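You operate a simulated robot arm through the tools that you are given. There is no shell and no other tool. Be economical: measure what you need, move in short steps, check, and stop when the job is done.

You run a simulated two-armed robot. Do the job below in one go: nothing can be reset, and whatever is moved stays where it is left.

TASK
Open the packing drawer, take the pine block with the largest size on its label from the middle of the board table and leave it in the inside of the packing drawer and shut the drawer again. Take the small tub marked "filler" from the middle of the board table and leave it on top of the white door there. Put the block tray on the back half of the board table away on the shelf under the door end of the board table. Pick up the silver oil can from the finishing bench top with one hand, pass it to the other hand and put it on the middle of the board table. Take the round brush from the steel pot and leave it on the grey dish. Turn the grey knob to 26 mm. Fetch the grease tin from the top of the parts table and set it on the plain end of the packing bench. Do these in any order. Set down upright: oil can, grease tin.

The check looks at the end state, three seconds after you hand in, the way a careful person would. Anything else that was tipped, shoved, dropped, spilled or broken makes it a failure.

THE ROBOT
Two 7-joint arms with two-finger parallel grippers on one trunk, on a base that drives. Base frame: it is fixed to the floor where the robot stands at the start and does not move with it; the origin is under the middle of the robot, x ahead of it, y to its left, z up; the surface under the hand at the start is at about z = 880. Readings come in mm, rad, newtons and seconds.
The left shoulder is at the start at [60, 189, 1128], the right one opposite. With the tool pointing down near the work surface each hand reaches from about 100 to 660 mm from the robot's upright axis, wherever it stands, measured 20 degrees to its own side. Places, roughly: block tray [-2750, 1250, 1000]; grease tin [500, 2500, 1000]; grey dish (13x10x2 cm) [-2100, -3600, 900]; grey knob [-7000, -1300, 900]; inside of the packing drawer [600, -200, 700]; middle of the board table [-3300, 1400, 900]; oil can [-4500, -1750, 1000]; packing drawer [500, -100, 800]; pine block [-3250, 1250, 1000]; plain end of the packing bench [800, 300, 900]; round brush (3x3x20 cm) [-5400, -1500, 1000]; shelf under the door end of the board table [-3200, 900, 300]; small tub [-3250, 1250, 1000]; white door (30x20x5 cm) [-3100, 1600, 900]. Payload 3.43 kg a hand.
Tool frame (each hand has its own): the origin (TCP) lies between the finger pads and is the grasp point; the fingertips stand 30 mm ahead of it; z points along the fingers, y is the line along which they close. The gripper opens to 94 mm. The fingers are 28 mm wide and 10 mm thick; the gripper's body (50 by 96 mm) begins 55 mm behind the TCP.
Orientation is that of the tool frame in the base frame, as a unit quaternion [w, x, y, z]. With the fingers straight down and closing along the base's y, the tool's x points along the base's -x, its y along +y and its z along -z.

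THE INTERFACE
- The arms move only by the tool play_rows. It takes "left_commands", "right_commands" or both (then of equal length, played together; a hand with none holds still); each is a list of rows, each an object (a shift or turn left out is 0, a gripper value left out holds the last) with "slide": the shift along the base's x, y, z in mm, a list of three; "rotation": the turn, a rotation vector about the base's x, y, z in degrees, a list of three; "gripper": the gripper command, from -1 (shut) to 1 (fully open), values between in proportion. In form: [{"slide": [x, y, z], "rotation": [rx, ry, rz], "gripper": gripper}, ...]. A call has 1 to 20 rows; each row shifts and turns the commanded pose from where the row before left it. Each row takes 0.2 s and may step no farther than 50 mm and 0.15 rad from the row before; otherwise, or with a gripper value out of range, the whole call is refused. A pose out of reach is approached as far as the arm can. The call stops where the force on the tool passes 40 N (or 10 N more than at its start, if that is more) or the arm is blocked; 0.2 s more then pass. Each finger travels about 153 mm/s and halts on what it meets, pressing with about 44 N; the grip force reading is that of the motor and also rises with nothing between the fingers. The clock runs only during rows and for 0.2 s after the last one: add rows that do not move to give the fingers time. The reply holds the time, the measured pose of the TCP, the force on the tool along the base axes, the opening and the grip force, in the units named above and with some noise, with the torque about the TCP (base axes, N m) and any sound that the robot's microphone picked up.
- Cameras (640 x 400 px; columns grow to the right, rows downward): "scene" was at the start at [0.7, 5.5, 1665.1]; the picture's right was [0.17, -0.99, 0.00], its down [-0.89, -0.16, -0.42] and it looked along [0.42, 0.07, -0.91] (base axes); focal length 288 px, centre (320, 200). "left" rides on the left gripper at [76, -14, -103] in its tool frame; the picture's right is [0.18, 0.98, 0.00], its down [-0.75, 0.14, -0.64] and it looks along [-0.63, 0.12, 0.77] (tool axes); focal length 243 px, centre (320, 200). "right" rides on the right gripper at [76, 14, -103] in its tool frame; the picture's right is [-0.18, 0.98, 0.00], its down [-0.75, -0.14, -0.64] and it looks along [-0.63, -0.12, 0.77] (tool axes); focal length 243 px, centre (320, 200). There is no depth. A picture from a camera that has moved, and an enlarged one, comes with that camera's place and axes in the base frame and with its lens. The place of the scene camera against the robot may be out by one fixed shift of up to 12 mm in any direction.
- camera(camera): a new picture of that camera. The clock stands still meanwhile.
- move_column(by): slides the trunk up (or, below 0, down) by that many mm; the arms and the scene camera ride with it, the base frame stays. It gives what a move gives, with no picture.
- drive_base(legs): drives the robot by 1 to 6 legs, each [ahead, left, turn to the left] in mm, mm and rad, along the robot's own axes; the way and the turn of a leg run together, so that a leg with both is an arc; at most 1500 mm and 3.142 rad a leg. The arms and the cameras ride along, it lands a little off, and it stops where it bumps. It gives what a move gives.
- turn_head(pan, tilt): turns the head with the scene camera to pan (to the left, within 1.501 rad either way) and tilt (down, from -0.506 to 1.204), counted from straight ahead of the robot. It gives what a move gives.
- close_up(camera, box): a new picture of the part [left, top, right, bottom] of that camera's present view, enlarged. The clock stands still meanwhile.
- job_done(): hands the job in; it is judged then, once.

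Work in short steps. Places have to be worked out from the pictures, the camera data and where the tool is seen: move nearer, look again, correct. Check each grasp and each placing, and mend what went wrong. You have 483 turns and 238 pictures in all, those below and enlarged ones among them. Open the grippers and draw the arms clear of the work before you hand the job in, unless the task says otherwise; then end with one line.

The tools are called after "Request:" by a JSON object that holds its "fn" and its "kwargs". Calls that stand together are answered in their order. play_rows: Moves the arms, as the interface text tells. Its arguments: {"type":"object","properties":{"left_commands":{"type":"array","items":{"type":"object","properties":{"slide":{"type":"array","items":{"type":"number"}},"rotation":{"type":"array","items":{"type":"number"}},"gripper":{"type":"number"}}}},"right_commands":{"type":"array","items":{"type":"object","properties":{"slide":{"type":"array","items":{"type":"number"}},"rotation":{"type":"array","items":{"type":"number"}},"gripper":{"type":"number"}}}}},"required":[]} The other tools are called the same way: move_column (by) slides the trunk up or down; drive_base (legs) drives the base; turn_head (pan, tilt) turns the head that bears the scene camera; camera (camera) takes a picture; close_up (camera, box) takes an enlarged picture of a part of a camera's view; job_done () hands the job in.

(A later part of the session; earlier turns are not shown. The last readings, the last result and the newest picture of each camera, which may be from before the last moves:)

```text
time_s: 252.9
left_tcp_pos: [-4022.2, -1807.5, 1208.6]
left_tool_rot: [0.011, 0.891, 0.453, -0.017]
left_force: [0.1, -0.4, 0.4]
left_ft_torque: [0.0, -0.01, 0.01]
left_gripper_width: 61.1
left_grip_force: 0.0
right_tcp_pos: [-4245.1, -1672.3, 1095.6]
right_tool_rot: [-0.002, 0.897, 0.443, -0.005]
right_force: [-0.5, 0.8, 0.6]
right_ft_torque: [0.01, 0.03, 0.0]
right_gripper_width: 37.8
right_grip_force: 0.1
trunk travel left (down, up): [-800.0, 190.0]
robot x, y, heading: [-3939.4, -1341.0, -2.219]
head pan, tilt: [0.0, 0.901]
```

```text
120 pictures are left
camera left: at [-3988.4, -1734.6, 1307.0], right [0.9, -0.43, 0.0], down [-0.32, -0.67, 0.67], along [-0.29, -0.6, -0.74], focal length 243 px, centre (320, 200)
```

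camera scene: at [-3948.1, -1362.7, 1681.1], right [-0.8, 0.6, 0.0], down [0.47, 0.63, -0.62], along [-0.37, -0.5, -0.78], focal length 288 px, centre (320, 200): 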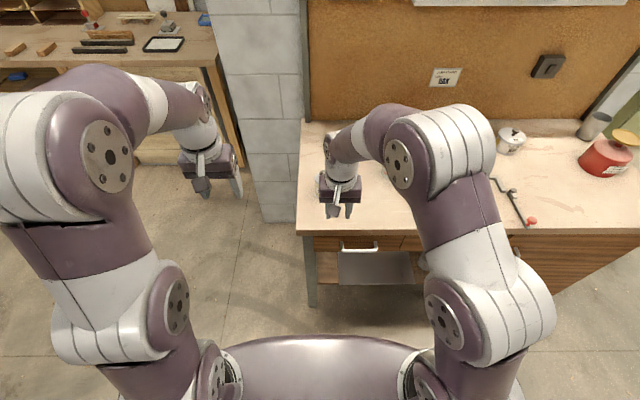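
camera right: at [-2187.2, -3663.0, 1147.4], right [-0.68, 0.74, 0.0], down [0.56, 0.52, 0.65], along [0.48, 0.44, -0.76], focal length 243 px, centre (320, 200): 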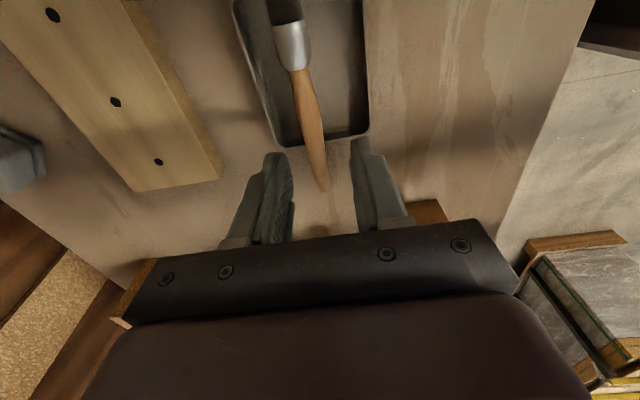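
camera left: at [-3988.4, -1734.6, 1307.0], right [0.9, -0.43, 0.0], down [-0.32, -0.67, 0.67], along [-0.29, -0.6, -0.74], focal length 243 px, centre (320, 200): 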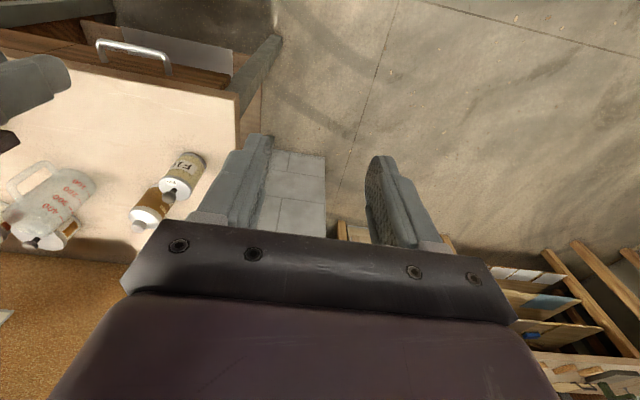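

I advance 120 mm so the can comes to ~630 mm ahead.

Request:
{"fn": "drive_base", "kwargs": {"legs": [[120, 0, 0]]}}

Request:
{"fn": "play_rows", "kwargs": {"right_commands": [{"slide": [0, 0, 35], "gripper": 0.9}, {"slide": [-3, 2, 35]}, {"slide": [-16, -21, 0], "rotation": [-6, 4.5, 0]}, {"slide": [-16, -21, 0], "rotation": [-6, 4.5, 0]}, {"slide": [-10, -12, 0], "rotation": [-6, 4.5, 0]}, {"slide": [0, 0, 0]}]}}

Request:
{"fn": "camera", "kwargs": {"camera": "right"}}

Request:
{"fn": "camera", "kwargs": {"camera": "left"}}

```text
time_s: 254.2
left_tcp_pos: [-4093.5, -1903.4, 1209.5]
left_tool_rot: [0.011, 0.891, 0.453, -0.016]
left_force: [0.1, 0.6, 0.6]
left_ft_torque: [-0.01, -0.03, 0.01]
left_gripper_width: 61.2
left_grip_force: 0.1
right_tcp_pos: [-4316.6, -1768.9, 1095.4]
right_tool_rot: [-0.001, 0.896, 0.444, -0.006]
right_force: [0.5, -0.9, -0.5]
right_ft_torque: [0.03, 0.04, 0.0]
right_gripper_width: 37.6
right_grip_force: 0.0
trunk travel left (down, up): [-800.0, 190.0]
robot x, y, heading: [-4011.3, -1440.6, -2.213]
head pan, tilt: [0.0, 0.901]
```

```text
time_s: 255.6
left_tcp_pos: [-4094.6, -1903.9, 1208.4]
left_tool_rot: [0.01, 0.891, 0.453, -0.017]
left_force: [0.4, 0.2, -0.2]
left_ft_torque: [-0.01, 0.02, 0.02]
left_gripper_width: 61.1
left_grip_force: 0.0
right_tcp_pos: [-4362.4, -1822.4, 1163.9]
right_tool_rot: [0.088, 0.879, 0.433, -0.181]
right_force: [-0.6, 0.8, -0.2]
right_ft_torque: [0.02, -0.04, 0.01]
right_gripper_width: 89.4
right_grip_force: 0.0
trunk travel left (down, up): [-800.0, 190.0]
robot x, y, heading: [-4012.7, -1440.1, -2.222]
head pan, tilt: [0.0, 0.901]
```

```text
119 pictures are left
camera right: at [-4282.5, -1742.1, 1227.7], right [0.68, -0.73, 0.07], down [-0.38, -0.27, 0.89], along [-0.63, -0.63, -0.46], focal length 243 px, centre (320, 200)
```

right: 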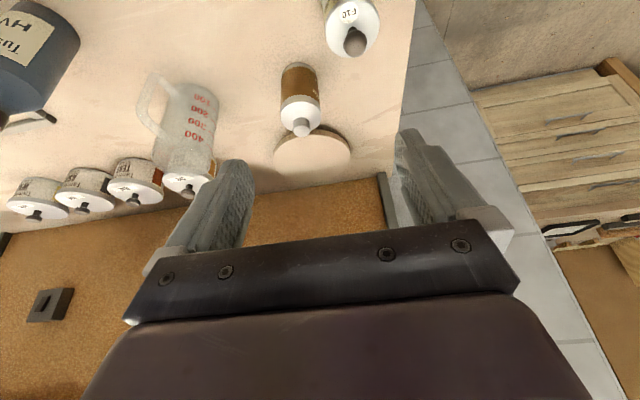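

```text
118 pictures are left
camera left: at [-4061.0, -1830.9, 1307.1], right [0.9, -0.43, 0.0], down [-0.32, -0.67, 0.67], along [-0.29, -0.6, -0.74], focal length 243 px, centre (320, 200)
```

left: 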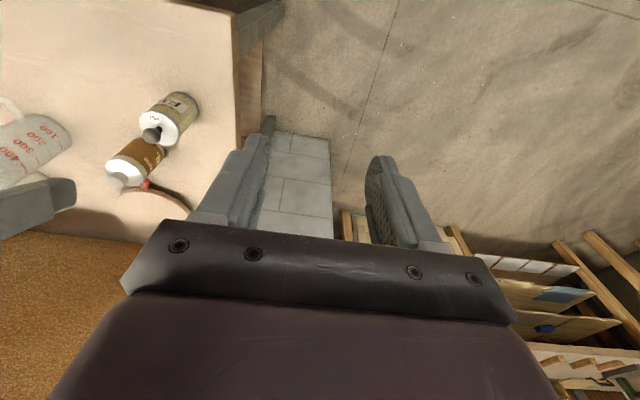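

I check the can's label.

Request:
{"fn": "close_up", "kwargs": {"camera": "left", "box": [80, 70, 240, 210]}}

Request:
{"fn": "close_up", "kwargs": {"camera": "right", "box": [240, 0, 400, 160]}}

```text
2.86 times, centred on (160, 140) of left
camera zoom: at [-4061.0, -1830.9, 1307.1], right [0.9, -0.43, 0.0], down [-0.32, -0.67, 0.67], along [-0.29, -0.6, -0.74], focal length 693 px, centre (777, 371)
```

zoom: 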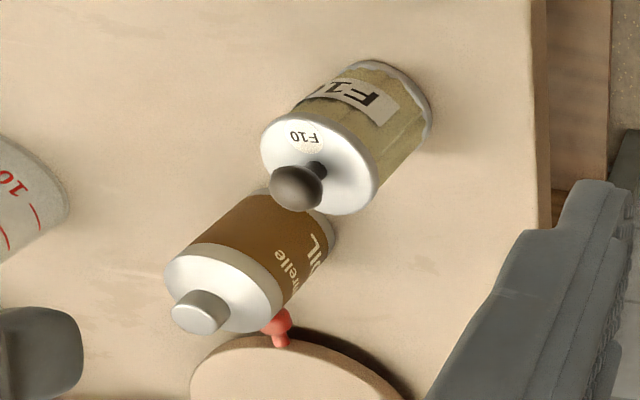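

```text
2.50 times, centred on (320, 80) of right
camera zoom: at [-4282.5, -1742.1, 1227.7], right [0.68, -0.73, 0.07], down [-0.38, -0.27, 0.89], along [-0.63, -0.63, -0.46], focal length 606 px, centre (320, 500)
```

zoom: 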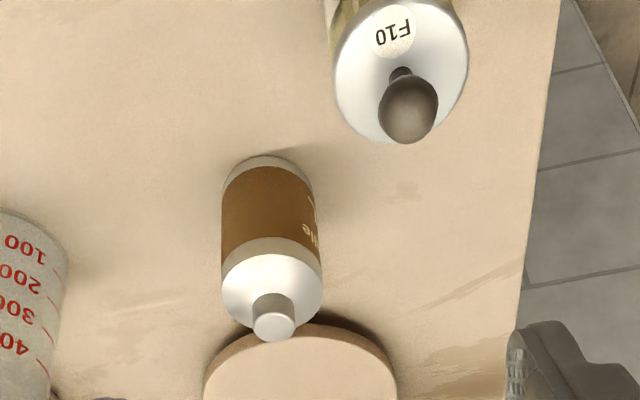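

It is "Tamrelle OIL" – confirmed. Can axis ≈[-4448,-1896], shoulder z≈985. I bring the open right hand above it.

Request:
{"fn": "play_rows", "kwargs": {"right_commands": [{"slide": [-29, -25, 0]}, {"slide": [-29, -25, 0]}, {"slide": [-28, -24, 0]}, {"slide": [0, 0, -40]}, {"slide": [0, 0, -35]}, {"slide": [0, 0, 0]}]}}

Request:
{"fn": "camera", "kwargs": {"camera": "right"}}

Request:
{"fn": "camera", "kwargs": {"camera": "left"}}

```text
time_s: 256.9
left_tcp_pos: [-4095.0, -1903.9, 1208.5]
left_tool_rot: [0.011, 0.891, 0.453, -0.016]
left_force: [0.3, -0.2, 0.9]
left_ft_torque: [-0.01, -0.01, 0.03]
left_gripper_width: 61.2
left_grip_force: 0.0
right_tcp_pos: [-4447.9, -1893.5, 1090.0]
right_tool_rot: [0.086, 0.878, 0.434, -0.179]
right_force: [-0.4, 0.3, -0.4]
right_ft_torque: [-0.03, 0.06, 0.01]
right_gripper_width: 89.3
right_grip_force: 0.1
trunk travel left (down, up): [-800.0, 190.0]
robot x, y, heading: [-4015.9, -1442.8, -2.214]
head pan, tilt: [0.0, 0.901]
```

```text
115 pictures are left
camera right: at [-4369.6, -1813.9, 1153.5], right [0.68, -0.73, 0.07], down [-0.38, -0.27, 0.89], along [-0.63, -0.63, -0.46], focal length 243 px, centre (320, 200)
```

right: 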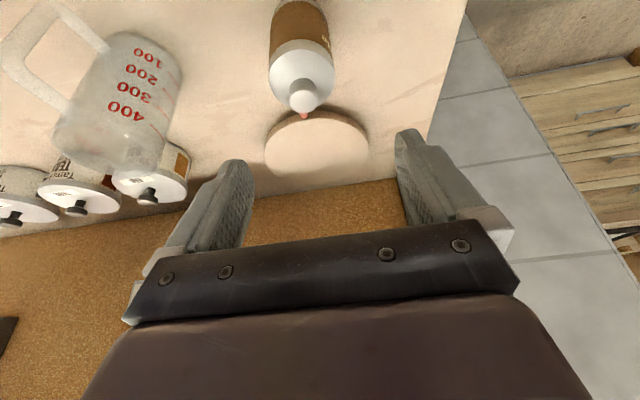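

```text
114 pictures are left
camera left: at [-4060.8, -1830.5, 1307.3], right [0.9, -0.43, 0.0], down [-0.32, -0.67, 0.67], along [-0.29, -0.6, -0.74], focal length 243 px, centre (320, 200)
```

left: 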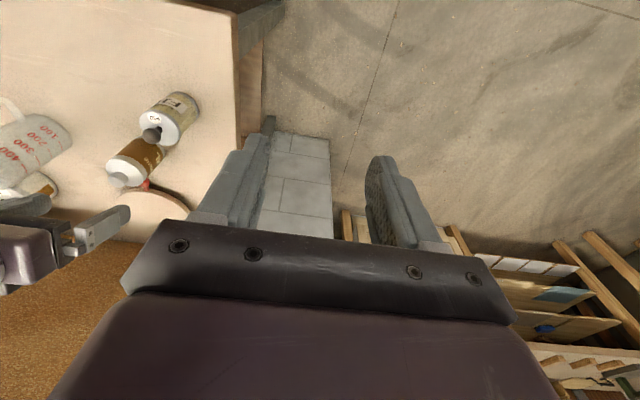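

Refined axis ≈[-4457,-1893]. I correct 9 mm and descend around the can to z≈972.

Request:
{"fn": "play_rows", "kwargs": {"right_commands": [{"slide": [-9, 0, -30]}, {"slide": [0, 0, -30]}, {"slide": [0, 0, -25]}, {"slide": [0, 0, -20]}, {"slide": [0, 0, -13]}, {"slide": [0, 0, 0]}]}}

Request:
{"fn": "camera", "kwargs": {"camera": "right"}}

Request:
{"fn": "close_up", "kwargs": {"camera": "left", "box": [0, 60, 240, 260]}}

```text
time_s: 258.4
left_tcp_pos: [-4094.6, -1904.1, 1208.5]
left_tool_rot: [0.01, 0.891, 0.453, -0.016]
left_force: [-0.3, 0.4, 0.0]
left_ft_torque: [-0.03, 0.03, 0.02]
left_gripper_width: 61.4
left_grip_force: 0.0
right_tcp_pos: [-4457.9, -1895.2, 970.6]
right_tool_rot: [0.087, 0.879, 0.434, -0.179]
right_force: [-0.4, 0.7, -0.8]
right_ft_torque: [-0.02, 0.03, 0.0]
right_gripper_width: 89.4
right_grip_force: 0.1
trunk travel left (down, up): [-800.0, 190.0]
robot x, y, heading: [-4012.2, -1440.3, -2.214]
head pan, tilt: [0.0, 0.901]
```

```text
113 pictures are left
camera right: at [-4379.3, -1815.6, 1035.4], right [0.68, -0.73, 0.07], down [-0.38, -0.27, 0.89], along [-0.63, -0.63, -0.46], focal length 243 px, centre (320, 200)
```

right: 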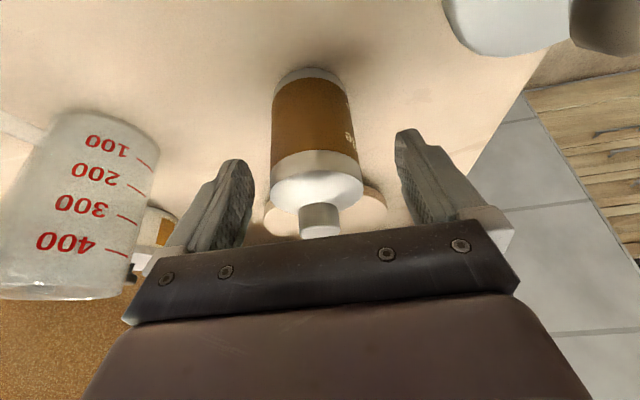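

```text
2.00 times, centred on (120, 160) of left
camera zoom: at [-4060.8, -1830.6, 1307.2], right [0.9, -0.43, 0.0], down [-0.32, -0.67, 0.67], along [-0.29, -0.6, -0.74], focal length 485 px, centre (720, 280)
```

zoom: 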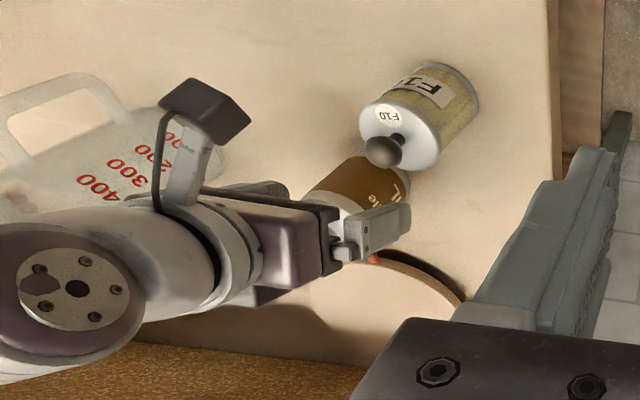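

Well centred. I go 6 mm lower and close.

Request:
{"fn": "play_rows", "kwargs": {"right_commands": [{"slide": [0, 0, -6]}, {"gripper": -1}, {"gripper": -1}, {"gripper": -1}, {"gripper": -1}]}}

Request:
{"fn": "play_rows", "kwargs": {"right_commands": [{"slide": [0, 0, 10]}, {"slide": [0, 0, 20]}, {"slide": [0, 0, 40]}, {"slide": [0, 0, 40]}, {"slide": [0, 0, 0]}]}}

Request:
{"fn": "camera", "kwargs": {"camera": "right"}}

```text
time_s: 259.6
left_tcp_pos: [-4095.8, -1905.3, 1208.6]
left_tool_rot: [0.011, 0.892, 0.452, -0.016]
left_force: [-0.4, 0.1, 0.3]
left_ft_torque: [0.02, 0.01, -0.02]
left_gripper_width: 61.1
left_grip_force: 0.0
right_tcp_pos: [-4458.9, -1896.5, 966.1]
right_tool_rot: [0.088, 0.879, 0.433, -0.179]
right_force: [-2.0, -0.7, 2.0]
right_ft_torque: [-0.17, 0.06, -0.05]
right_gripper_width: 56.7
right_grip_force: 43.6
trunk travel left (down, up): [-800.0, 190.0]
robot x, y, heading: [-4012.9, -1441.4, -2.216]
head pan, tilt: [0.0, 0.901]
```

```text
time_s: 260.8
left_tcp_pos: [-4094.9, -1905.7, 1208.4]
left_tool_rot: [0.011, 0.891, 0.454, -0.016]
left_force: [-0.5, 0.5, 0.3]
left_ft_torque: [0.0, 0.0, 0.02]
left_gripper_width: 61.1
left_grip_force: 0.1
right_tcp_pos: [-4458.3, -1896.2, 1075.6]
right_tool_rot: [0.086, 0.879, 0.433, -0.179]
right_force: [0.8, -0.4, -3.1]
right_ft_torque: [0.06, -0.02, 0.03]
right_gripper_width: 56.8
right_grip_force: 44.0
trunk travel left (down, up): [-800.0, 190.0]
robot x, y, heading: [-4013.0, -1443.9, -2.216]
head pan, tilt: [0.0, 0.901]
```

```text
111 pictures are left
camera right: at [-4378.7, -1816.7, 1139.2], right [0.68, -0.73, 0.07], down [-0.38, -0.27, 0.89], along [-0.63, -0.63, -0.46], focal length 243 px, centre (320, 200)
```

right: 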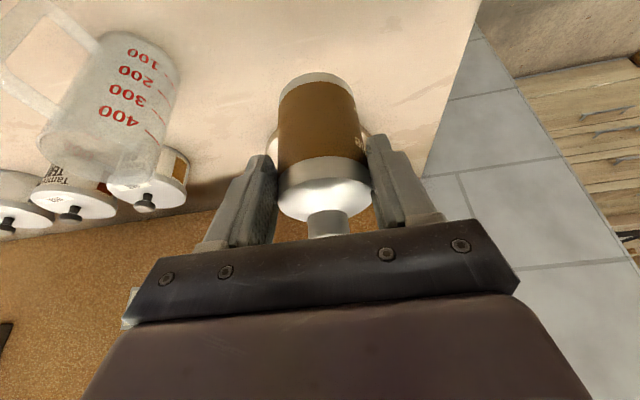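

Lifted cleanly. I raise a little more and back the base off for the hand-over in free space.

Request:
{"fn": "play_rows", "kwargs": {"right_commands": [{"slide": [0, 0, 40]}, {"slide": [6, 8, 25]}, {"slide": [0, 0, 0]}]}}

Request:
{"fn": "drive_base", "kwargs": {"legs": [[-550, 0, 0]]}}

Request:
{"fn": "play_rows", "kwargs": {"right_commands": [{"slide": [10, 13, 0], "rotation": [6, -4.5, 0]}, {"slide": [10, 13, 0], "rotation": [6, -4.5, 0]}, {"slide": [10, 13, 0], "rotation": [4, -3, 0]}, {"slide": [10, 13, 0], "rotation": [0, 0, 8]}, {"slide": [10, 13, 0], "rotation": [0, 0, 8]}, {"slide": [10, 13, 0], "rotation": [0, 0, 8]}, {"slide": [0, 0, -10], "rotation": [0, 0, 8]}, {"slide": [0, 0, -10], "rotation": [0, 0, 8]}, {"rotation": [0, 0, 8]}, {"rotation": [0, 0, 8]}, {"rotation": [0, 0, 8]}, {"rotation": [0, 0, 8]}, {"rotation": [0, 0, 8]}, {"rotation": [0, 0, 8]}, {"slide": [0, 0, 0]}]}}

Request:
{"fn": "camera", "kwargs": {"camera": "scene"}}

```text
time_s: 261.6
left_tcp_pos: [-4095.8, -1906.5, 1208.0]
left_tool_rot: [0.01, 0.891, 0.453, -0.015]
left_force: [0.6, 0.1, -0.2]
left_ft_torque: [0.05, -0.07, -0.02]
left_gripper_width: 61.2
left_grip_force: 0.0
right_tcp_pos: [-4452.7, -1887.4, 1141.0]
right_tool_rot: [0.087, 0.879, 0.434, -0.179]
right_force: [-0.5, 0.3, -2.0]
right_ft_torque: [0.07, -0.04, 0.01]
right_gripper_width: 56.4
right_grip_force: 43.9
trunk travel left (down, up): [-800.0, 190.0]
robot x, y, heading: [-4008.5, -1441.8, -2.215]
head pan, tilt: [0.0, 0.901]
```

```text
time_s: 264.7
left_tcp_pos: [-3770.6, -1474.8, 1209.2]
left_tool_rot: [0.011, 0.891, 0.453, -0.016]
left_force: [0.3, 1.0, 0.3]
left_ft_torque: [0.01, -0.02, 0.0]
left_gripper_width: 61.4
left_grip_force: 0.0
right_tcp_pos: [-4127.2, -1457.4, 1139.7]
right_tool_rot: [0.087, 0.879, 0.434, -0.179]
right_force: [0.1, -0.7, -2.5]
right_ft_torque: [0.05, -0.04, -0.02]
right_gripper_width: 56.5
right_grip_force: 44.2
trunk travel left (down, up): [-800.0, 190.0]
robot x, y, heading: [-3687.5, -1005.4, -2.221]
head pan, tilt: [0.0, 0.901]
```

```text
time_s: 267.9
left_tcp_pos: [-3770.2, -1474.2, 1208.8]
left_tool_rot: [0.011, 0.891, 0.453, -0.017]
left_force: [0.1, -0.5, 0.0]
left_ft_torque: [-0.02, -0.02, 0.0]
left_gripper_width: 61.1
left_grip_force: 0.1
right_tcp_pos: [-4057.1, -1357.1, 1101.0]
right_tool_rot: [0.024, 0.336, 0.941, -0.011]
right_force: [-0.6, -1.2, -3.1]
right_ft_torque: [0.02, 0.02, -0.01]
right_gripper_width: 56.8
right_grip_force: 44.3
right hand out of reach, approached as far as the arm can: row 3
trunk travel left (down, up): [-800.0, 190.0]
robot x, y, heading: [-3686.3, -1009.9, -2.215]
head pan, tilt: [0.0, 0.901]
```

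```text
110 pictures are left
camera scene: at [-3696.0, -1027.8, 1681.1], right [-0.8, 0.6, 0.0], down [0.47, 0.63, -0.62], along [-0.37, -0.5, -0.78], focal length 288 px, centre (320, 200)
```

scene: 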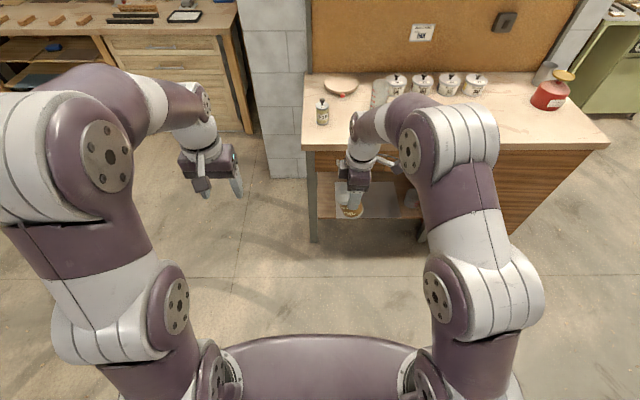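

The right hand holds the can from above with fingers fore-aft. Now I extend it forward and pitch the left hand ahead ~60°, bringing it behind the can.

Request:
{"fn": "play_rows", "kwargs": {"left_commands": [{"slide": [-20, 4.5, -10], "rotation": [-6, 4.5, 0], "gripper": 1}, {"slide": [-20, 4.5, -10], "rotation": [-6, 4.5, 0]}, {"slide": [-20, 4.5, -10], "rotation": [-6, 4.5, 0]}, {"slide": [-20, 4.5, -10], "rotation": [-6, 4.5, 0]}, {"slide": [-20, 4.5, -10], "rotation": [-6, 4.5, 0]}, {"slide": [-20, 4.5, -10], "rotation": [-6, 4.5, 0]}, {"slide": [-20, 4.5, -10], "rotation": [-6, 4.5, 0]}, {"slide": [-20, 4.5, -9], "rotation": [-6, 4.5, 0]}, {"slide": [0, 0, 0]}], "right_commands": [{"slide": [-12, -16, 0]}, {"slide": [-12, -16, 0]}, {"slide": [-12, -16, 0]}, {"slide": [-12, -16, 0]}, {"slide": [-12, -16, 0]}, {"slide": [0, 0, 0]}, {"slide": [0, 0, 0]}, {"slide": [0, 0, 0]}, {"slide": [0, 0, 0]}]}}

Request:
{"fn": "camera", "kwargs": {"camera": "left"}}

Request:
{"fn": "camera", "kwargs": {"camera": "scene"}}

```text
time_s: 269.9
left_tcp_pos: [-3915.5, -1440.5, 1133.9]
left_tool_rot: [0.223, 0.778, 0.401, -0.429]
left_force: [0.3, -0.6, 0.3]
left_ft_torque: [-0.02, -0.03, 0.02]
left_gripper_width: 93.9
left_grip_force: 0.1
left hand out of reach, approached as far as the arm can: row 6
right_tcp_pos: [-4102.8, -1408.0, 1078.4]
right_tool_rot: [0.024, 0.337, 0.941, -0.011]
right_force: [0.0, -0.5, -2.7]
right_ft_torque: [-0.01, 0.01, 0.03]
right_gripper_width: 56.7
right_grip_force: 44.1
right hand out of reach, approached as far as the arm can: row 3, 4, 5
trunk travel left (down, up): [-800.0, 190.0]
robot x, y, heading: [-3685.6, -1014.5, -2.215]
head pan, tilt: [0.0, 0.901]
```

```text
109 pictures are left
camera left: at [-3855.2, -1328.5, 1122.7], right [0.86, -0.49, -0.15], down [0.19, 0.04, 0.98], along [-0.47, -0.87, 0.13], focal length 243 px, centre (320, 200)
```

left: 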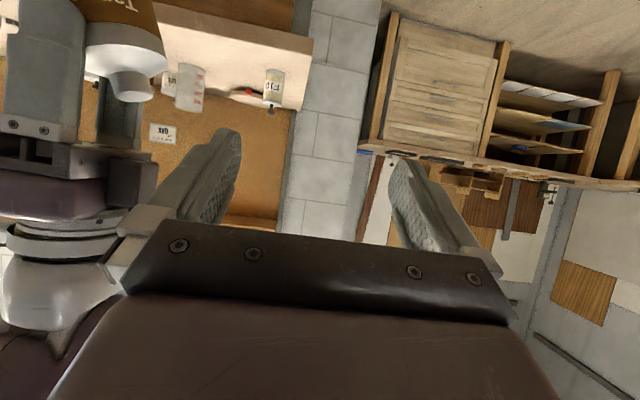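

```text
108 pictures are left
camera scene: at [-3695.9, -1028.2, 1681.1], right [-0.8, 0.6, 0.0], down [0.47, 0.63, -0.62], along [-0.37, -0.5, -0.78], focal length 288 px, centre (320, 200)
```

scene: 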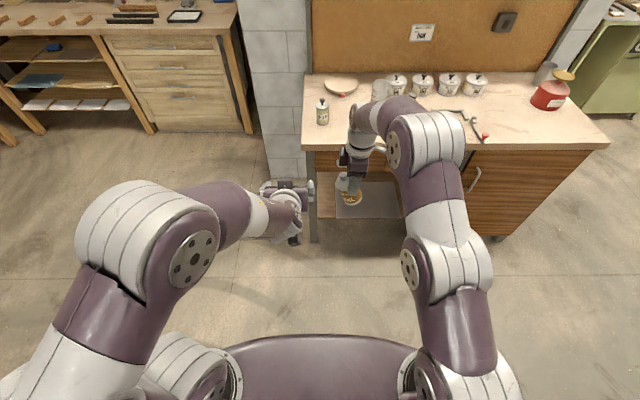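

I slide the left hand sideways to a pre-grasp point directly behind the can.

Request:
{"fn": "play_rows", "kwargs": {"left_commands": [{"slide": [-27, 21, -10]}, {"slide": [-27, 21, -10]}, {"slide": [-27, 21, -10]}, {"slide": [-27, 21, -10]}, {"slide": [-27, 21, -10]}, {"slide": [0, 0, 0]}]}}

Request:
{"fn": "camera", "kwargs": {"camera": "left"}}

Request:
{"fn": "camera", "kwargs": {"camera": "right"}}

```text
time_s: 271.3
left_tcp_pos: [-4050.9, -1333.7, 1082.9]
left_tool_rot: [0.224, 0.778, 0.403, -0.428]
left_force: [-0.4, 0.4, 0.0]
left_ft_torque: [-0.03, -0.01, 0.02]
left_gripper_width: 93.9
left_grip_force: 0.1
right_tcp_pos: [-4101.8, -1407.2, 1078.1]
right_tool_rot: [0.024, 0.337, 0.941, -0.012]
right_force: [-1.0, -0.2, -1.8]
right_ft_torque: [0.03, 0.02, 0.01]
right_gripper_width: 56.7
right_grip_force: 44.0
trunk travel left (down, up): [-800.0, 190.0]
robot x, y, heading: [-3687.3, -1007.9, -2.215]
head pan, tilt: [0.0, 0.901]
```

```text
107 pictures are left
camera left: at [-3991.7, -1222.4, 1072.6], right [0.86, -0.49, -0.15], down [0.19, 0.04, 0.98], along [-0.47, -0.87, 0.13], focal length 243 px, centre (320, 200)
```

left: 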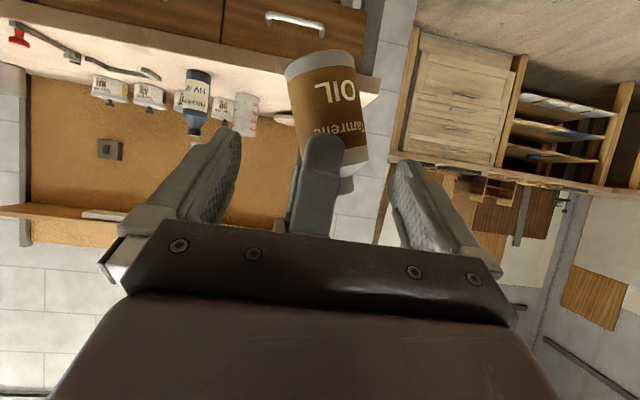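

```text
106 pictures are left
camera right: at [-4153.8, -1343.2, 1175.4], right [0.77, 0.64, 0.0], down [0.47, -0.56, 0.68], along [0.44, -0.52, -0.73], focal length 243 px, centre (320, 200)
```

right: 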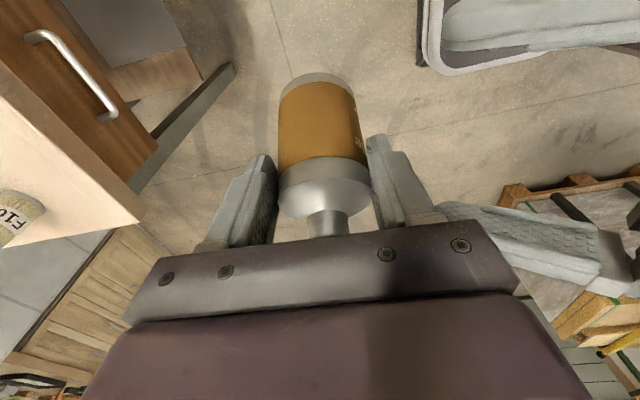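

The can is well exposed below the right fingers and aligned with the left hand. I move the left in and close on the lower body.

Request:
{"fn": "play_rows", "kwargs": {"left_commands": [{"slide": [-11, -16, -10]}, {"slide": [-11, -16, -10]}, {"slide": [-10, -15, -10]}, {"slide": [-9, -13, -8]}, {"slide": [0, 0, 0]}]}}

Request:
{"fn": "camera", "kwargs": {"camera": "left"}}

Request:
{"fn": "camera", "kwargs": {"camera": "right"}}

```text
time_s: 272.5
left_tcp_pos: [-4091.9, -1394.2, 1045.4]
left_tool_rot: [0.224, 0.778, 0.401, -0.429]
left_force: [7.1, 6.2, 2.6]
left_ft_torque: [-0.31, 0.46, -0.18]
left_gripper_width: 94.1
left_grip_force: 0.0
right_tcp_pos: [-4104.1, -1407.1, 1078.6]
right_tool_rot: [0.022, 0.336, 0.942, -0.015]
right_force: [-6.6, -5.8, -6.8]
right_ft_torque: [0.11, -0.2, 0.19]
right_gripper_width: 56.4
right_grip_force: 44.0
trunk travel left (down, up): [-800.0, 190.0]
robot x, y, heading: [-3686.1, -1007.1, -2.219]
head pan, tilt: [0.0, 0.901]
stopped in row 5 (right hand): the force on the tool passed its limit at 42 N (the readings are from after the stop); the commanded pose is now the measured one
```

```text
105 pictures are left
camera left: at [-4031.5, -1281.4, 1034.0], right [0.86, -0.49, -0.15], down [0.19, 0.04, 0.98], along [-0.47, -0.87, 0.13], focal length 243 px, centre (320, 200)
```

left: 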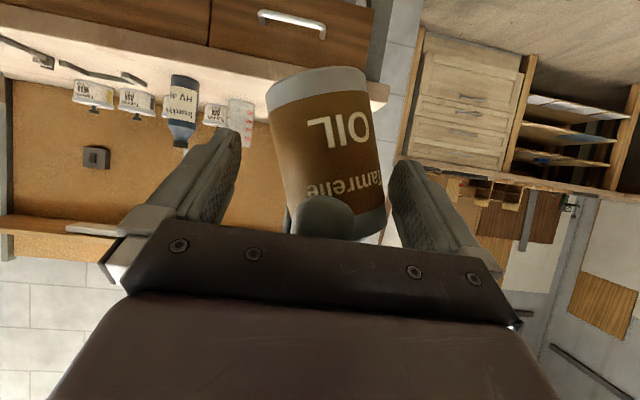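

```text
104 pictures are left
camera right: at [-4156.0, -1343.4, 1175.4], right [0.77, 0.64, -0.01], down [0.47, -0.56, 0.68], along [0.44, -0.53, -0.73], focal length 243 px, centre (320, 200)
```

right: 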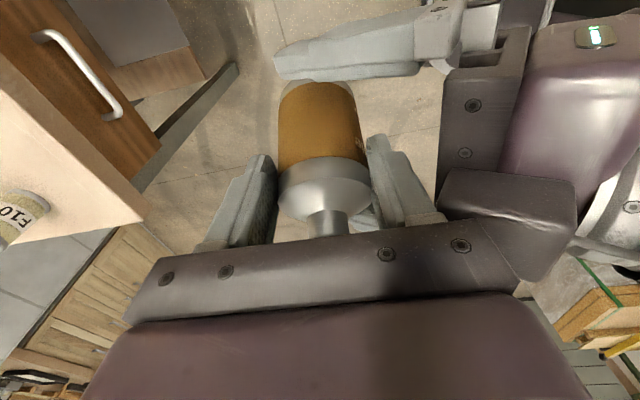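

The left palm touched the right finger; there's more can below than assumed (bottom ≈ z 990). I back off slightly, go 27 mm lower and re-advance.

Request:
{"fn": "play_rows", "kwargs": {"left_commands": [{"slide": [8, 11, -4]}, {"slide": [2, 2, -12]}, {"slide": [0, 0, -12]}, {"slide": [-6, -8, 0]}, {"slide": [-5, -7, 0]}, {"slide": [-3, -4, 0]}, {"slide": [0, 0, 0]}]}}

Request:
{"fn": "camera", "kwargs": {"camera": "left"}}

```text
time_s: 273.8
left_tcp_pos: [-4096.3, -1395.8, 1017.0]
left_tool_rot: [0.223, 0.778, 0.4, -0.43]
left_force: [5.7, 4.6, 2.3]
left_ft_torque: [-0.29, 0.39, -0.14]
left_gripper_width: 93.8
left_grip_force: 0.0
right_tcp_pos: [-4107.2, -1410.0, 1079.3]
right_tool_rot: [0.019, 0.335, 0.942, -0.024]
right_force: [-6.0, -5.4, -5.5]
right_ft_torque: [-0.06, 0.01, 0.17]
right_gripper_width: 56.4
right_grip_force: 44.1
trunk travel left (down, up): [-800.0, 190.0]
robot x, y, heading: [-3689.5, -1009.6, -2.218]
head pan, tilt: [0.0, 0.901]
stopped in row 6 (left hand): the force on the tool passed its limit at 48 N (the readings are from after the stop); the commanded pose is now the measured one
```

```text
103 pictures are left
camera left: at [-4034.9, -1284.9, 1006.1], right [0.86, -0.49, -0.15], down [0.19, 0.04, 0.98], along [-0.48, -0.87, 0.13], focal length 243 px, centre (320, 200)
```

left: 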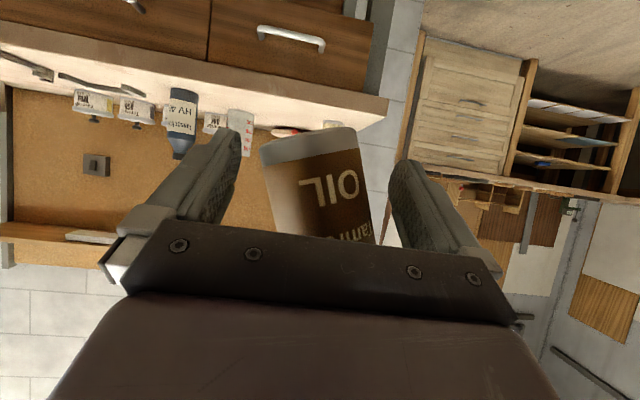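

The can now sits between the left pads at the right height. I ease back 2 mm and close the left gripper here.

Request:
{"fn": "play_rows", "kwargs": {"left_commands": [{"slide": [2, 3, 0]}, {"gripper": -1}, {"gripper": -1}, {"gripper": -1}, {"gripper": -1}]}}

Request:
{"fn": "camera", "kwargs": {"camera": "left"}}

```text
time_s: 275.0
left_tcp_pos: [-4094.9, -1394.7, 1017.4]
left_tool_rot: [0.223, 0.778, 0.399, -0.43]
left_force: [-19.9, 0.1, -6.5]
left_ft_torque: [0.63, 0.36, -0.06]
left_gripper_width: 68.1
left_grip_force: 43.9
right_tcp_pos: [-4105.6, -1410.3, 1079.7]
right_tool_rot: [0.02, 0.336, 0.941, -0.023]
right_force: [19.8, -0.5, 7.3]
right_ft_torque: [-0.5, -1.72, -0.3]
right_gripper_width: 56.5
right_grip_force: 44.0
trunk travel left (down, up): [-800.0, 190.0]
robot x, y, heading: [-3687.4, -1011.9, -2.215]
head pan, tilt: [0.0, 0.901]
```

```text
102 pictures are left
camera left: at [-4033.6, -1282.1, 1006.0], right [0.86, -0.49, -0.15], down [0.19, 0.04, 0.98], along [-0.48, -0.87, 0.13], focal length 243 px, centre (320, 200)
```

left: 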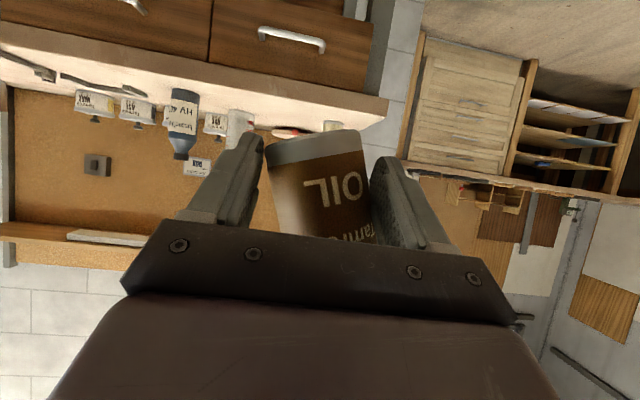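

The can is tilted 20° (I un-pitched the right hand while holding it). I open and back the left off, then roll the right hand 20° so the can hangs upright.

Request:
{"fn": "play_rows", "kwargs": {"left_commands": [{"gripper": 1}, {"gripper": 1}, {"gripper": 1}, {"slide": [18, 24, 0]}, {"slide": [18, 24, 0]}, {"slide": [12, 16, 0]}, {"slide": [0, 0, 0]}]}}

Request:
{"fn": "play_rows", "kwargs": {"right_commands": [{"rotation": [-4, -5.3, 0]}, {"rotation": [-4, -5.3, 0]}, {"rotation": [-4, -5.4, 0]}, {"slide": [0, 0, 0]}]}}

Request:
{"fn": "camera", "kwargs": {"camera": "left"}}

Request:
{"fn": "camera", "kwargs": {"camera": "scene"}}

```text
time_s: 276.6
left_tcp_pos: [-4045.2, -1330.9, 1016.9]
left_tool_rot: [0.224, 0.778, 0.401, -0.429]
left_force: [0.3, 0.2, 1.2]
left_ft_torque: [0.01, 0.01, 0.0]
left_gripper_width: 93.9
left_grip_force: 0.0
right_tcp_pos: [-4106.0, -1410.5, 1078.6]
right_tool_rot: [0.02, 0.336, 0.942, -0.023]
right_force: [-0.2, -1.1, -1.8]
right_ft_torque: [0.03, 0.01, 0.0]
right_gripper_width: 56.7
right_grip_force: 44.0
trunk travel left (down, up): [-800.0, 190.0]
robot x, y, heading: [-3686.8, -1008.9, -2.218]
head pan, tilt: [0.0, 0.901]
```

```text
time_s: 277.6
left_tcp_pos: [-4046.5, -1330.8, 1016.6]
left_tool_rot: [0.224, 0.778, 0.401, -0.429]
left_force: [-0.2, 0.5, -0.4]
left_ft_torque: [0.02, 0.0, 0.0]
left_gripper_width: 93.8
left_grip_force: 0.0
right_tcp_pos: [-4106.2, -1411.2, 1079.0]
right_tool_rot: [0.185, 0.332, 0.922, -0.074]
right_force: [0.1, 0.3, -2.5]
right_ft_torque: [0.03, 0.06, 0.01]
right_gripper_width: 56.7
right_grip_force: 44.1
trunk travel left (down, up): [-800.0, 190.0]
robot x, y, heading: [-3687.3, -1009.0, -2.218]
head pan, tilt: [0.0, 0.901]
```

```text
101 pictures are left
camera left: at [-3984.5, -1218.4, 1006.8], right [0.86, -0.49, -0.15], down [0.19, 0.04, 0.98], along [-0.47, -0.87, 0.13], focal length 243 px, centre (320, 200)
```

left: 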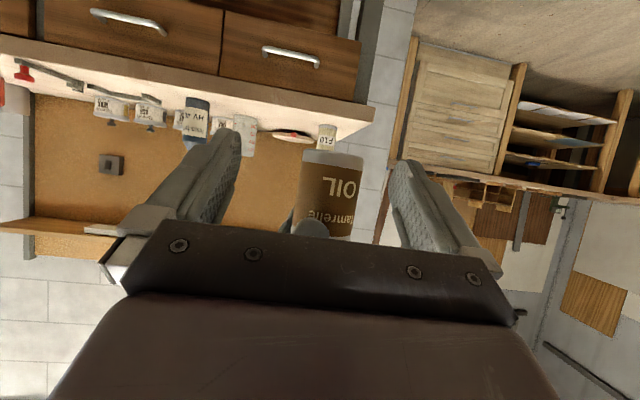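

```text
100 pictures are left
camera scene: at [-3695.9, -1028.0, 1681.1], right [-0.8, 0.6, 0.0], down [0.47, 0.63, -0.62], along [-0.37, -0.5, -0.78], focal length 288 px, centre (320, 200)
```

scene: 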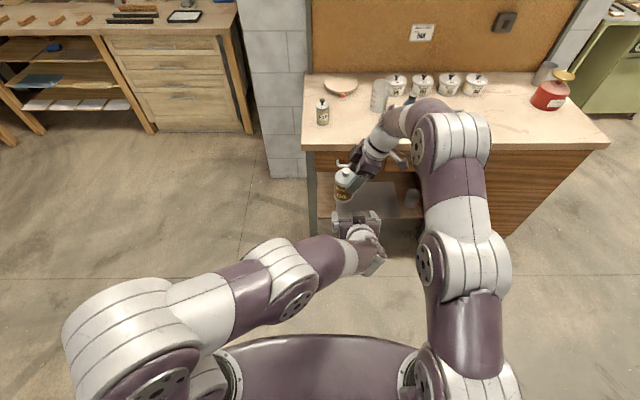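

The can hangs upright now. I advance the left hand again to its lower body.

Request:
{"fn": "play_rows", "kwargs": {"left_commands": [{"slide": [-12, -16, 5]}, {"slide": [-12, -16, 4]}, {"slide": [-10, -14, 0]}, {"slide": [-8, -10, 0]}, {"slide": [-5, -7, 0]}, {"slide": [0, 0, 0]}]}}

Request:
{"fn": "camera", "kwargs": {"camera": "left"}}

Request:
{"fn": "camera", "kwargs": {"camera": "right"}}

```text
time_s: 279.0
left_tcp_pos: [-4090.4, -1394.7, 1025.6]
left_tool_rot: [0.224, 0.778, 0.401, -0.428]
left_force: [21.3, -6.9, 0.0]
left_ft_torque: [-0.09, -0.19, 0.8]
left_gripper_width: 94.0
left_grip_force: 0.4
right_tcp_pos: [-4108.1, -1410.0, 1078.6]
right_tool_rot: [0.184, 0.333, 0.922, -0.075]
right_force: [-21.2, 7.0, -2.2]
right_ft_torque: [0.48, 1.37, -0.34]
right_gripper_width: 56.7
right_grip_force: 43.9
trunk travel left (down, up): [-800.0, 190.0]
robot x, y, heading: [-3687.2, -1009.0, -2.216]
head pan, tilt: [0.0, 0.901]
```

```text
99 pictures are left
camera left: at [-4030.7, -1281.8, 1014.0], right [0.86, -0.49, -0.15], down [0.19, 0.04, 0.98], along [-0.47, -0.87, 0.13], focal length 243 px, centre (320, 200)
```

left: 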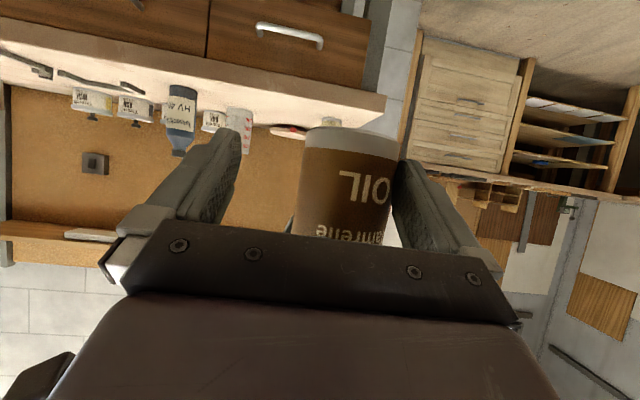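

```text
98 pictures are left
camera right: at [-4181.9, -1327.3, 1142.5], right [0.76, 0.65, 0.06], down [0.26, -0.38, 0.89], along [0.6, -0.66, -0.46], focal length 243 px, centre (320, 200)
```

right: 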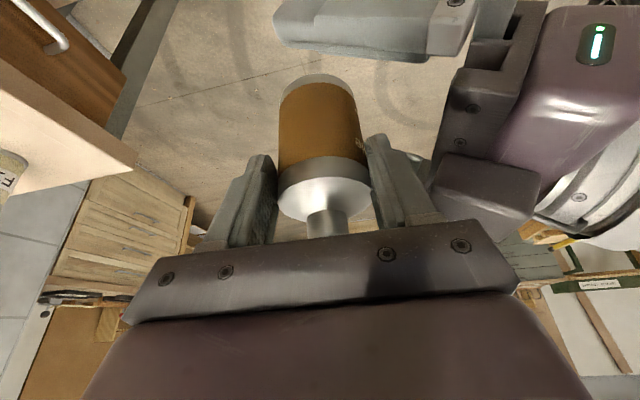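

The can touches one left finger; I shift the left hand 14 mm to its left and close.

Request:
{"fn": "play_rows", "kwargs": {"left_commands": [{"slide": [6, -4, 0]}, {"slide": [6, -4, 0]}, {"slide": [0, 0, 0]}, {"gripper": -1}, {"gripper": -1}, {"gripper": -1}, {"gripper": -1}]}}

Request:
{"fn": "camera", "kwargs": {"camera": "left"}}

```text
time_s: 280.6
left_tcp_pos: [-4079.5, -1403.9, 1025.8]
left_tool_rot: [0.225, 0.778, 0.402, -0.428]
left_force: [28.5, -25.7, -0.1]
left_ft_torque: [0.59, 0.77, 0.86]
left_gripper_width: 57.0
left_grip_force: 43.9
right_tcp_pos: [-4108.1, -1410.2, 1079.0]
right_tool_rot: [0.184, 0.332, 0.922, -0.074]
right_force: [-28.3, 26.7, -3.3]
right_ft_torque: [0.82, 0.74, 0.06]
right_gripper_width: 56.9
right_grip_force: 44.2
trunk travel left (down, up): [-800.0, 190.0]
robot x, y, heading: [-3689.4, -1008.7, -2.214]
head pan, tilt: [0.0, 0.901]
```

```text
97 pictures are left
camera left: at [-4019.0, -1290.7, 1014.6], right [0.86, -0.49, -0.15], down [0.19, 0.04, 0.98], along [-0.47, -0.87, 0.13], focal length 243 px, centre (320, 200)
```

left: 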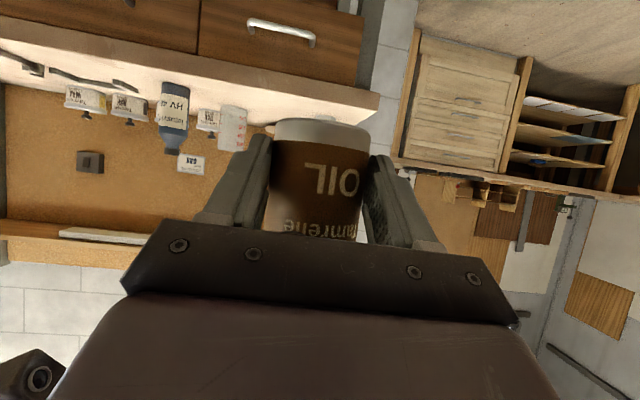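

Firm grip (57 mm). I relieve the side load, then open the right slightly and withdraw it upward along its axis.

Request:
{"fn": "play_rows", "kwargs": {"left_commands": [{"slide": [3, -2, 0]}, {"slide": [2, -2, 0]}, {"slide": [0, 0, 0]}]}}

Request:
{"fn": "play_rows", "kwargs": {"right_commands": [{"gripper": 0.4}, {"gripper": 0.45}, {"gripper": 0.45}, {"slide": [-4, 4, 14]}, {"slide": [-8, 7, 26]}, {"slide": [-12, 10, 38]}, {"slide": [-24, 18, 25]}, {"slide": [-30, 22, 0]}, {"slide": [0, 0, 0]}]}}

Request:
{"fn": "camera", "kwargs": {"camera": "scene"}}

Request:
{"fn": "camera", "kwargs": {"camera": "left"}}

```text
time_s: 281.4
left_tcp_pos: [-4077.8, -1405.0, 1026.6]
left_tool_rot: [0.223, 0.778, 0.4, -0.43]
left_force: [5.7, -9.1, -1.9]
left_ft_torque: [-0.11, -0.01, 0.0]
left_gripper_width: 56.8
left_grip_force: 44.5
right_tcp_pos: [-4105.7, -1410.8, 1078.8]
right_tool_rot: [0.186, 0.331, 0.922, -0.073]
right_force: [-5.4, 9.3, 2.5]
right_ft_torque: [0.67, 0.19, 0.32]
right_gripper_width: 56.9
right_grip_force: 44.3
trunk travel left (down, up): [-800.0, 190.0]
robot x, y, heading: [-3685.2, -1012.2, -2.217]
head pan, tilt: [0.0, 0.901]
```

```text
time_s: 282.6
left_tcp_pos: [-4079.0, -1402.1, 1028.8]
left_tool_rot: [0.222, 0.779, 0.397, -0.432]
left_force: [8.8, 8.1, 3.8]
left_ft_torque: [-0.37, 0.55, -0.27]
left_gripper_width: 56.6
left_grip_force: 44.2
right_tcp_pos: [-4110.4, -1396.1, 1103.7]
right_tool_rot: [0.181, 0.334, 0.921, -0.082]
right_force: [-7.8, -7.9, -5.2]
right_ft_torque: [-0.18, 0.25, -0.11]
right_gripper_width: 61.8
right_grip_force: 0.1
right hand out of reach, approached as far as the arm can: row 4, 5
trunk travel left (down, up): [-800.0, 190.0]
robot x, y, heading: [-3687.5, -1009.5, -2.215]
head pan, tilt: [0.0, 0.901]
stopped in row 5 (left hand): the force on the tool passed its limit at 58 N (the readings are from after the stop); the commanded pose is now the measured one
```

```text
96 pictures are left
camera scene: at [-3695.7, -1026.7, 1681.1], right [-0.8, 0.6, 0.0], down [0.47, 0.63, -0.62], along [-0.37, -0.5, -0.78], focal length 288 px, centre (320, 200)
```

scene: 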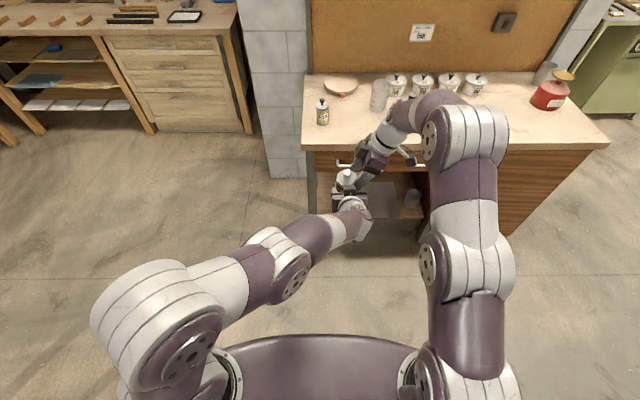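

```text
95 pictures are left
camera left: at [-4016.8, -1290.7, 1017.1], right [0.85, -0.5, -0.15], down [0.2, 0.04, 0.98], along [-0.48, -0.87, 0.13], focal length 243 px, centre (320, 200)
```

left: 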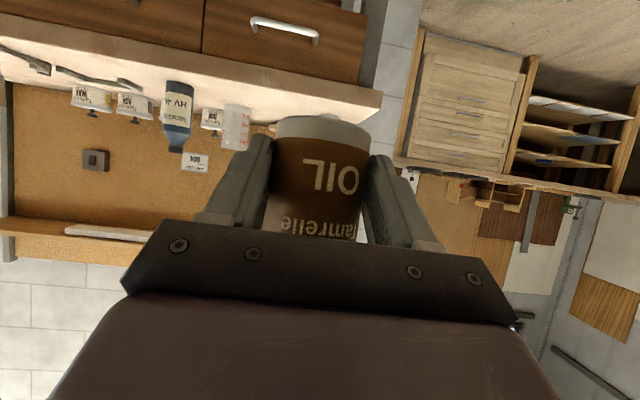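

The right hand cannot rise further there. Instead I nudge the right forward and lower the left hand with the can out of it.

Request:
{"fn": "play_rows", "kwargs": {"right_commands": [{"slide": [-5, -8, -2]}, {"slide": [0, 0, 0]}]}}

Request:
{"fn": "play_rows", "kwargs": {"left_commands": [{"slide": [0, 0, -10]}, {"slide": [0, 0, -15]}, {"slide": [0, 0, -25]}, {"slide": [0, 0, -25]}, {"slide": [0, 0, 0]}]}}

Request:
{"fn": "camera", "kwargs": {"camera": "scene"}}

```text
time_s: 283.2
left_tcp_pos: [-4077.7, -1404.1, 1028.6]
left_tool_rot: [0.222, 0.778, 0.398, -0.432]
left_force: [0.8, 0.7, -3.4]
left_ft_torque: [0.05, -0.01, -0.01]
left_gripper_width: 56.8
left_grip_force: 44.2
right_tcp_pos: [-4113.5, -1401.3, 1098.6]
right_tool_rot: [0.183, 0.335, 0.921, -0.08]
right_force: [-0.2, 0.4, 0.8]
right_ft_torque: [0.02, -0.06, 0.05]
right_gripper_width: 68.3
right_grip_force: 0.1
trunk travel left (down, up): [-800.0, 190.0]
robot x, y, heading: [-3687.7, -1010.5, -2.218]
head pan, tilt: [0.0, 0.901]
```

```text
time_s: 284.4
left_tcp_pos: [-4078.8, -1404.3, 953.0]
left_tool_rot: [0.222, 0.779, 0.398, -0.432]
left_force: [0.3, -0.8, -2.6]
left_ft_torque: [0.09, -0.02, -0.02]
left_gripper_width: 56.7
left_grip_force: 44.4
right_tcp_pos: [-4112.6, -1402.0, 1099.2]
right_tool_rot: [0.183, 0.334, 0.921, -0.08]
right_force: [-0.3, 0.0, -0.9]
right_ft_torque: [0.01, 0.0, 0.01]
right_gripper_width: 68.1
right_grip_force: 0.1
trunk travel left (down, up): [-800.0, 190.0]
robot x, y, heading: [-3689.4, -1012.2, -2.216]
head pan, tilt: [0.0, 0.901]
```

```text
94 pictures are left
camera scene: at [-3695.8, -1027.6, 1681.1], right [-0.8, 0.6, 0.0], down [0.47, 0.63, -0.62], along [-0.37, -0.5, -0.78], focal length 288 px, centre (320, 200)
```

scene: 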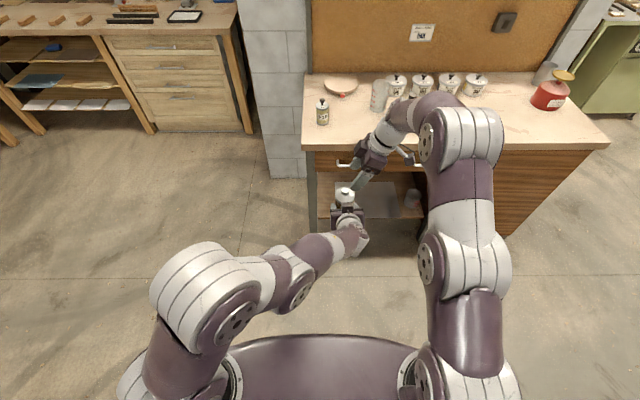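

Hand-over done: the left hand holds the can. I part the hands and put the right arm back to its plain pose.

Request:
{"fn": "play_rows", "kwargs": {"left_commands": [{"slide": [32, -24, 0]}, {"slide": [32, -24, 0]}, {"slide": [32, -24, 0]}, {"slide": [32, -24, 0]}, {"slide": [20, -15, 30]}, {"slide": [0, 0, 35]}, {"slide": [0, 0, 35]}, {"slide": [0, 0, 0]}, {"slide": [0, 0, 0]}, {"slide": [0, 0, 0]}, {"slide": [0, 0, 0]}, {"slide": [0, 0, 0]}, {"slide": [0, 0, 0]}, {"slide": [0, 0, 0]}, {"slide": [0, 0, 0]}], "right_commands": [{"slide": [0, 0, 0]}, {"slide": [0, 0, 0]}, {"rotation": [4, 5.3, 0]}, {"rotation": [4, 5.3, 0]}, {"rotation": [4, 5.4, 0], "slide": [0, 0, 0]}, {"rotation": [0, 0, -8], "slide": [10, 13, 0]}, {"rotation": [0, 0, -8], "slide": [10, 13, 0]}, {"rotation": [0, 0, -8], "slide": [10, 13, 0]}, {"rotation": [0, 0, -8], "slide": [10, 13, 0]}, {"rotation": [0, 0, -8]}, {"rotation": [0, 0, -8]}, {"rotation": [0, 0, -8]}, {"rotation": [0, 0, -8]}, {"rotation": [0, 0, -8]}, {"rotation": [0, 0, -8]}]}}

Request:
{"fn": "camera", "kwargs": {"camera": "left"}}

Request:
{"fn": "camera", "kwargs": {"camera": "scene"}}

```text
time_s: 287.6
left_tcp_pos: [-3989.8, -1542.6, 1023.7]
left_tool_rot: [0.222, 0.778, 0.398, -0.432]
left_force: [0.1, -1.1, -1.9]
left_ft_torque: [0.02, -0.02, 0.04]
left_gripper_width: 56.8
left_grip_force: 44.0
left hand out of reach, approached as far as the arm can: row 1, 2, 3, 4
right_tcp_pos: [-4075.7, -1351.4, 1100.1]
right_tool_rot: [-0.005, 0.863, 0.503, -0.034]
right_force: [0.2, -0.4, -0.2]
right_ft_torque: [0.05, -0.01, -0.03]
right_gripper_width: 68.2
right_grip_force: 0.0
trunk travel left (down, up): [-800.0, 190.0]
robot x, y, heading: [-3687.0, -1012.4, -2.222]
head pan, tilt: [0.0, 0.901]
```

```text
93 pictures are left
camera left: at [-3927.6, -1430.7, 1012.6], right [0.85, -0.5, -0.15], down [0.2, 0.04, 0.98], along [-0.48, -0.87, 0.13], focal length 243 px, centre (320, 200)
```

left: 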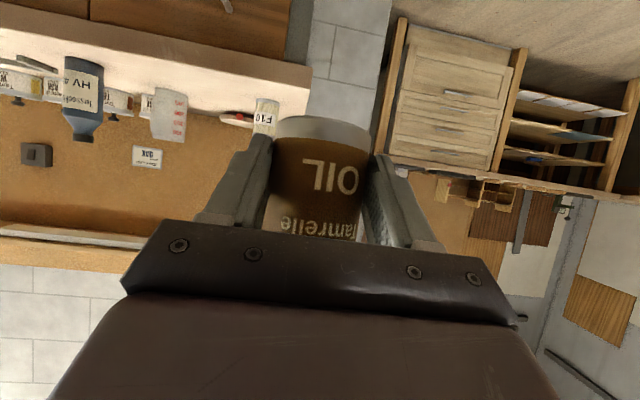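

```text
92 pictures are left
camera scene: at [-3696.0, -1028.0, 1681.1], right [-0.8, 0.6, 0.0], down [0.47, 0.63, -0.62], along [-0.37, -0.5, -0.78], focal length 288 px, centre (320, 200)
```

scene: 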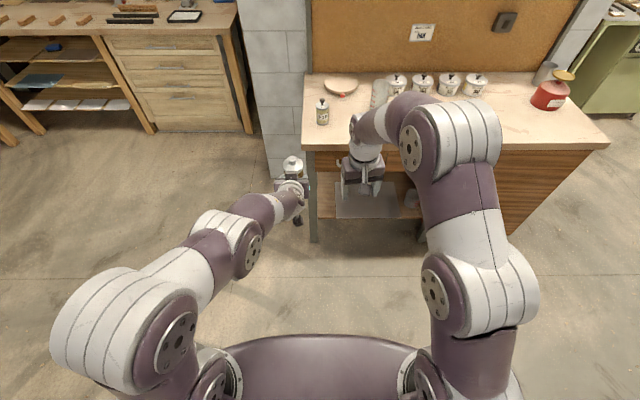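

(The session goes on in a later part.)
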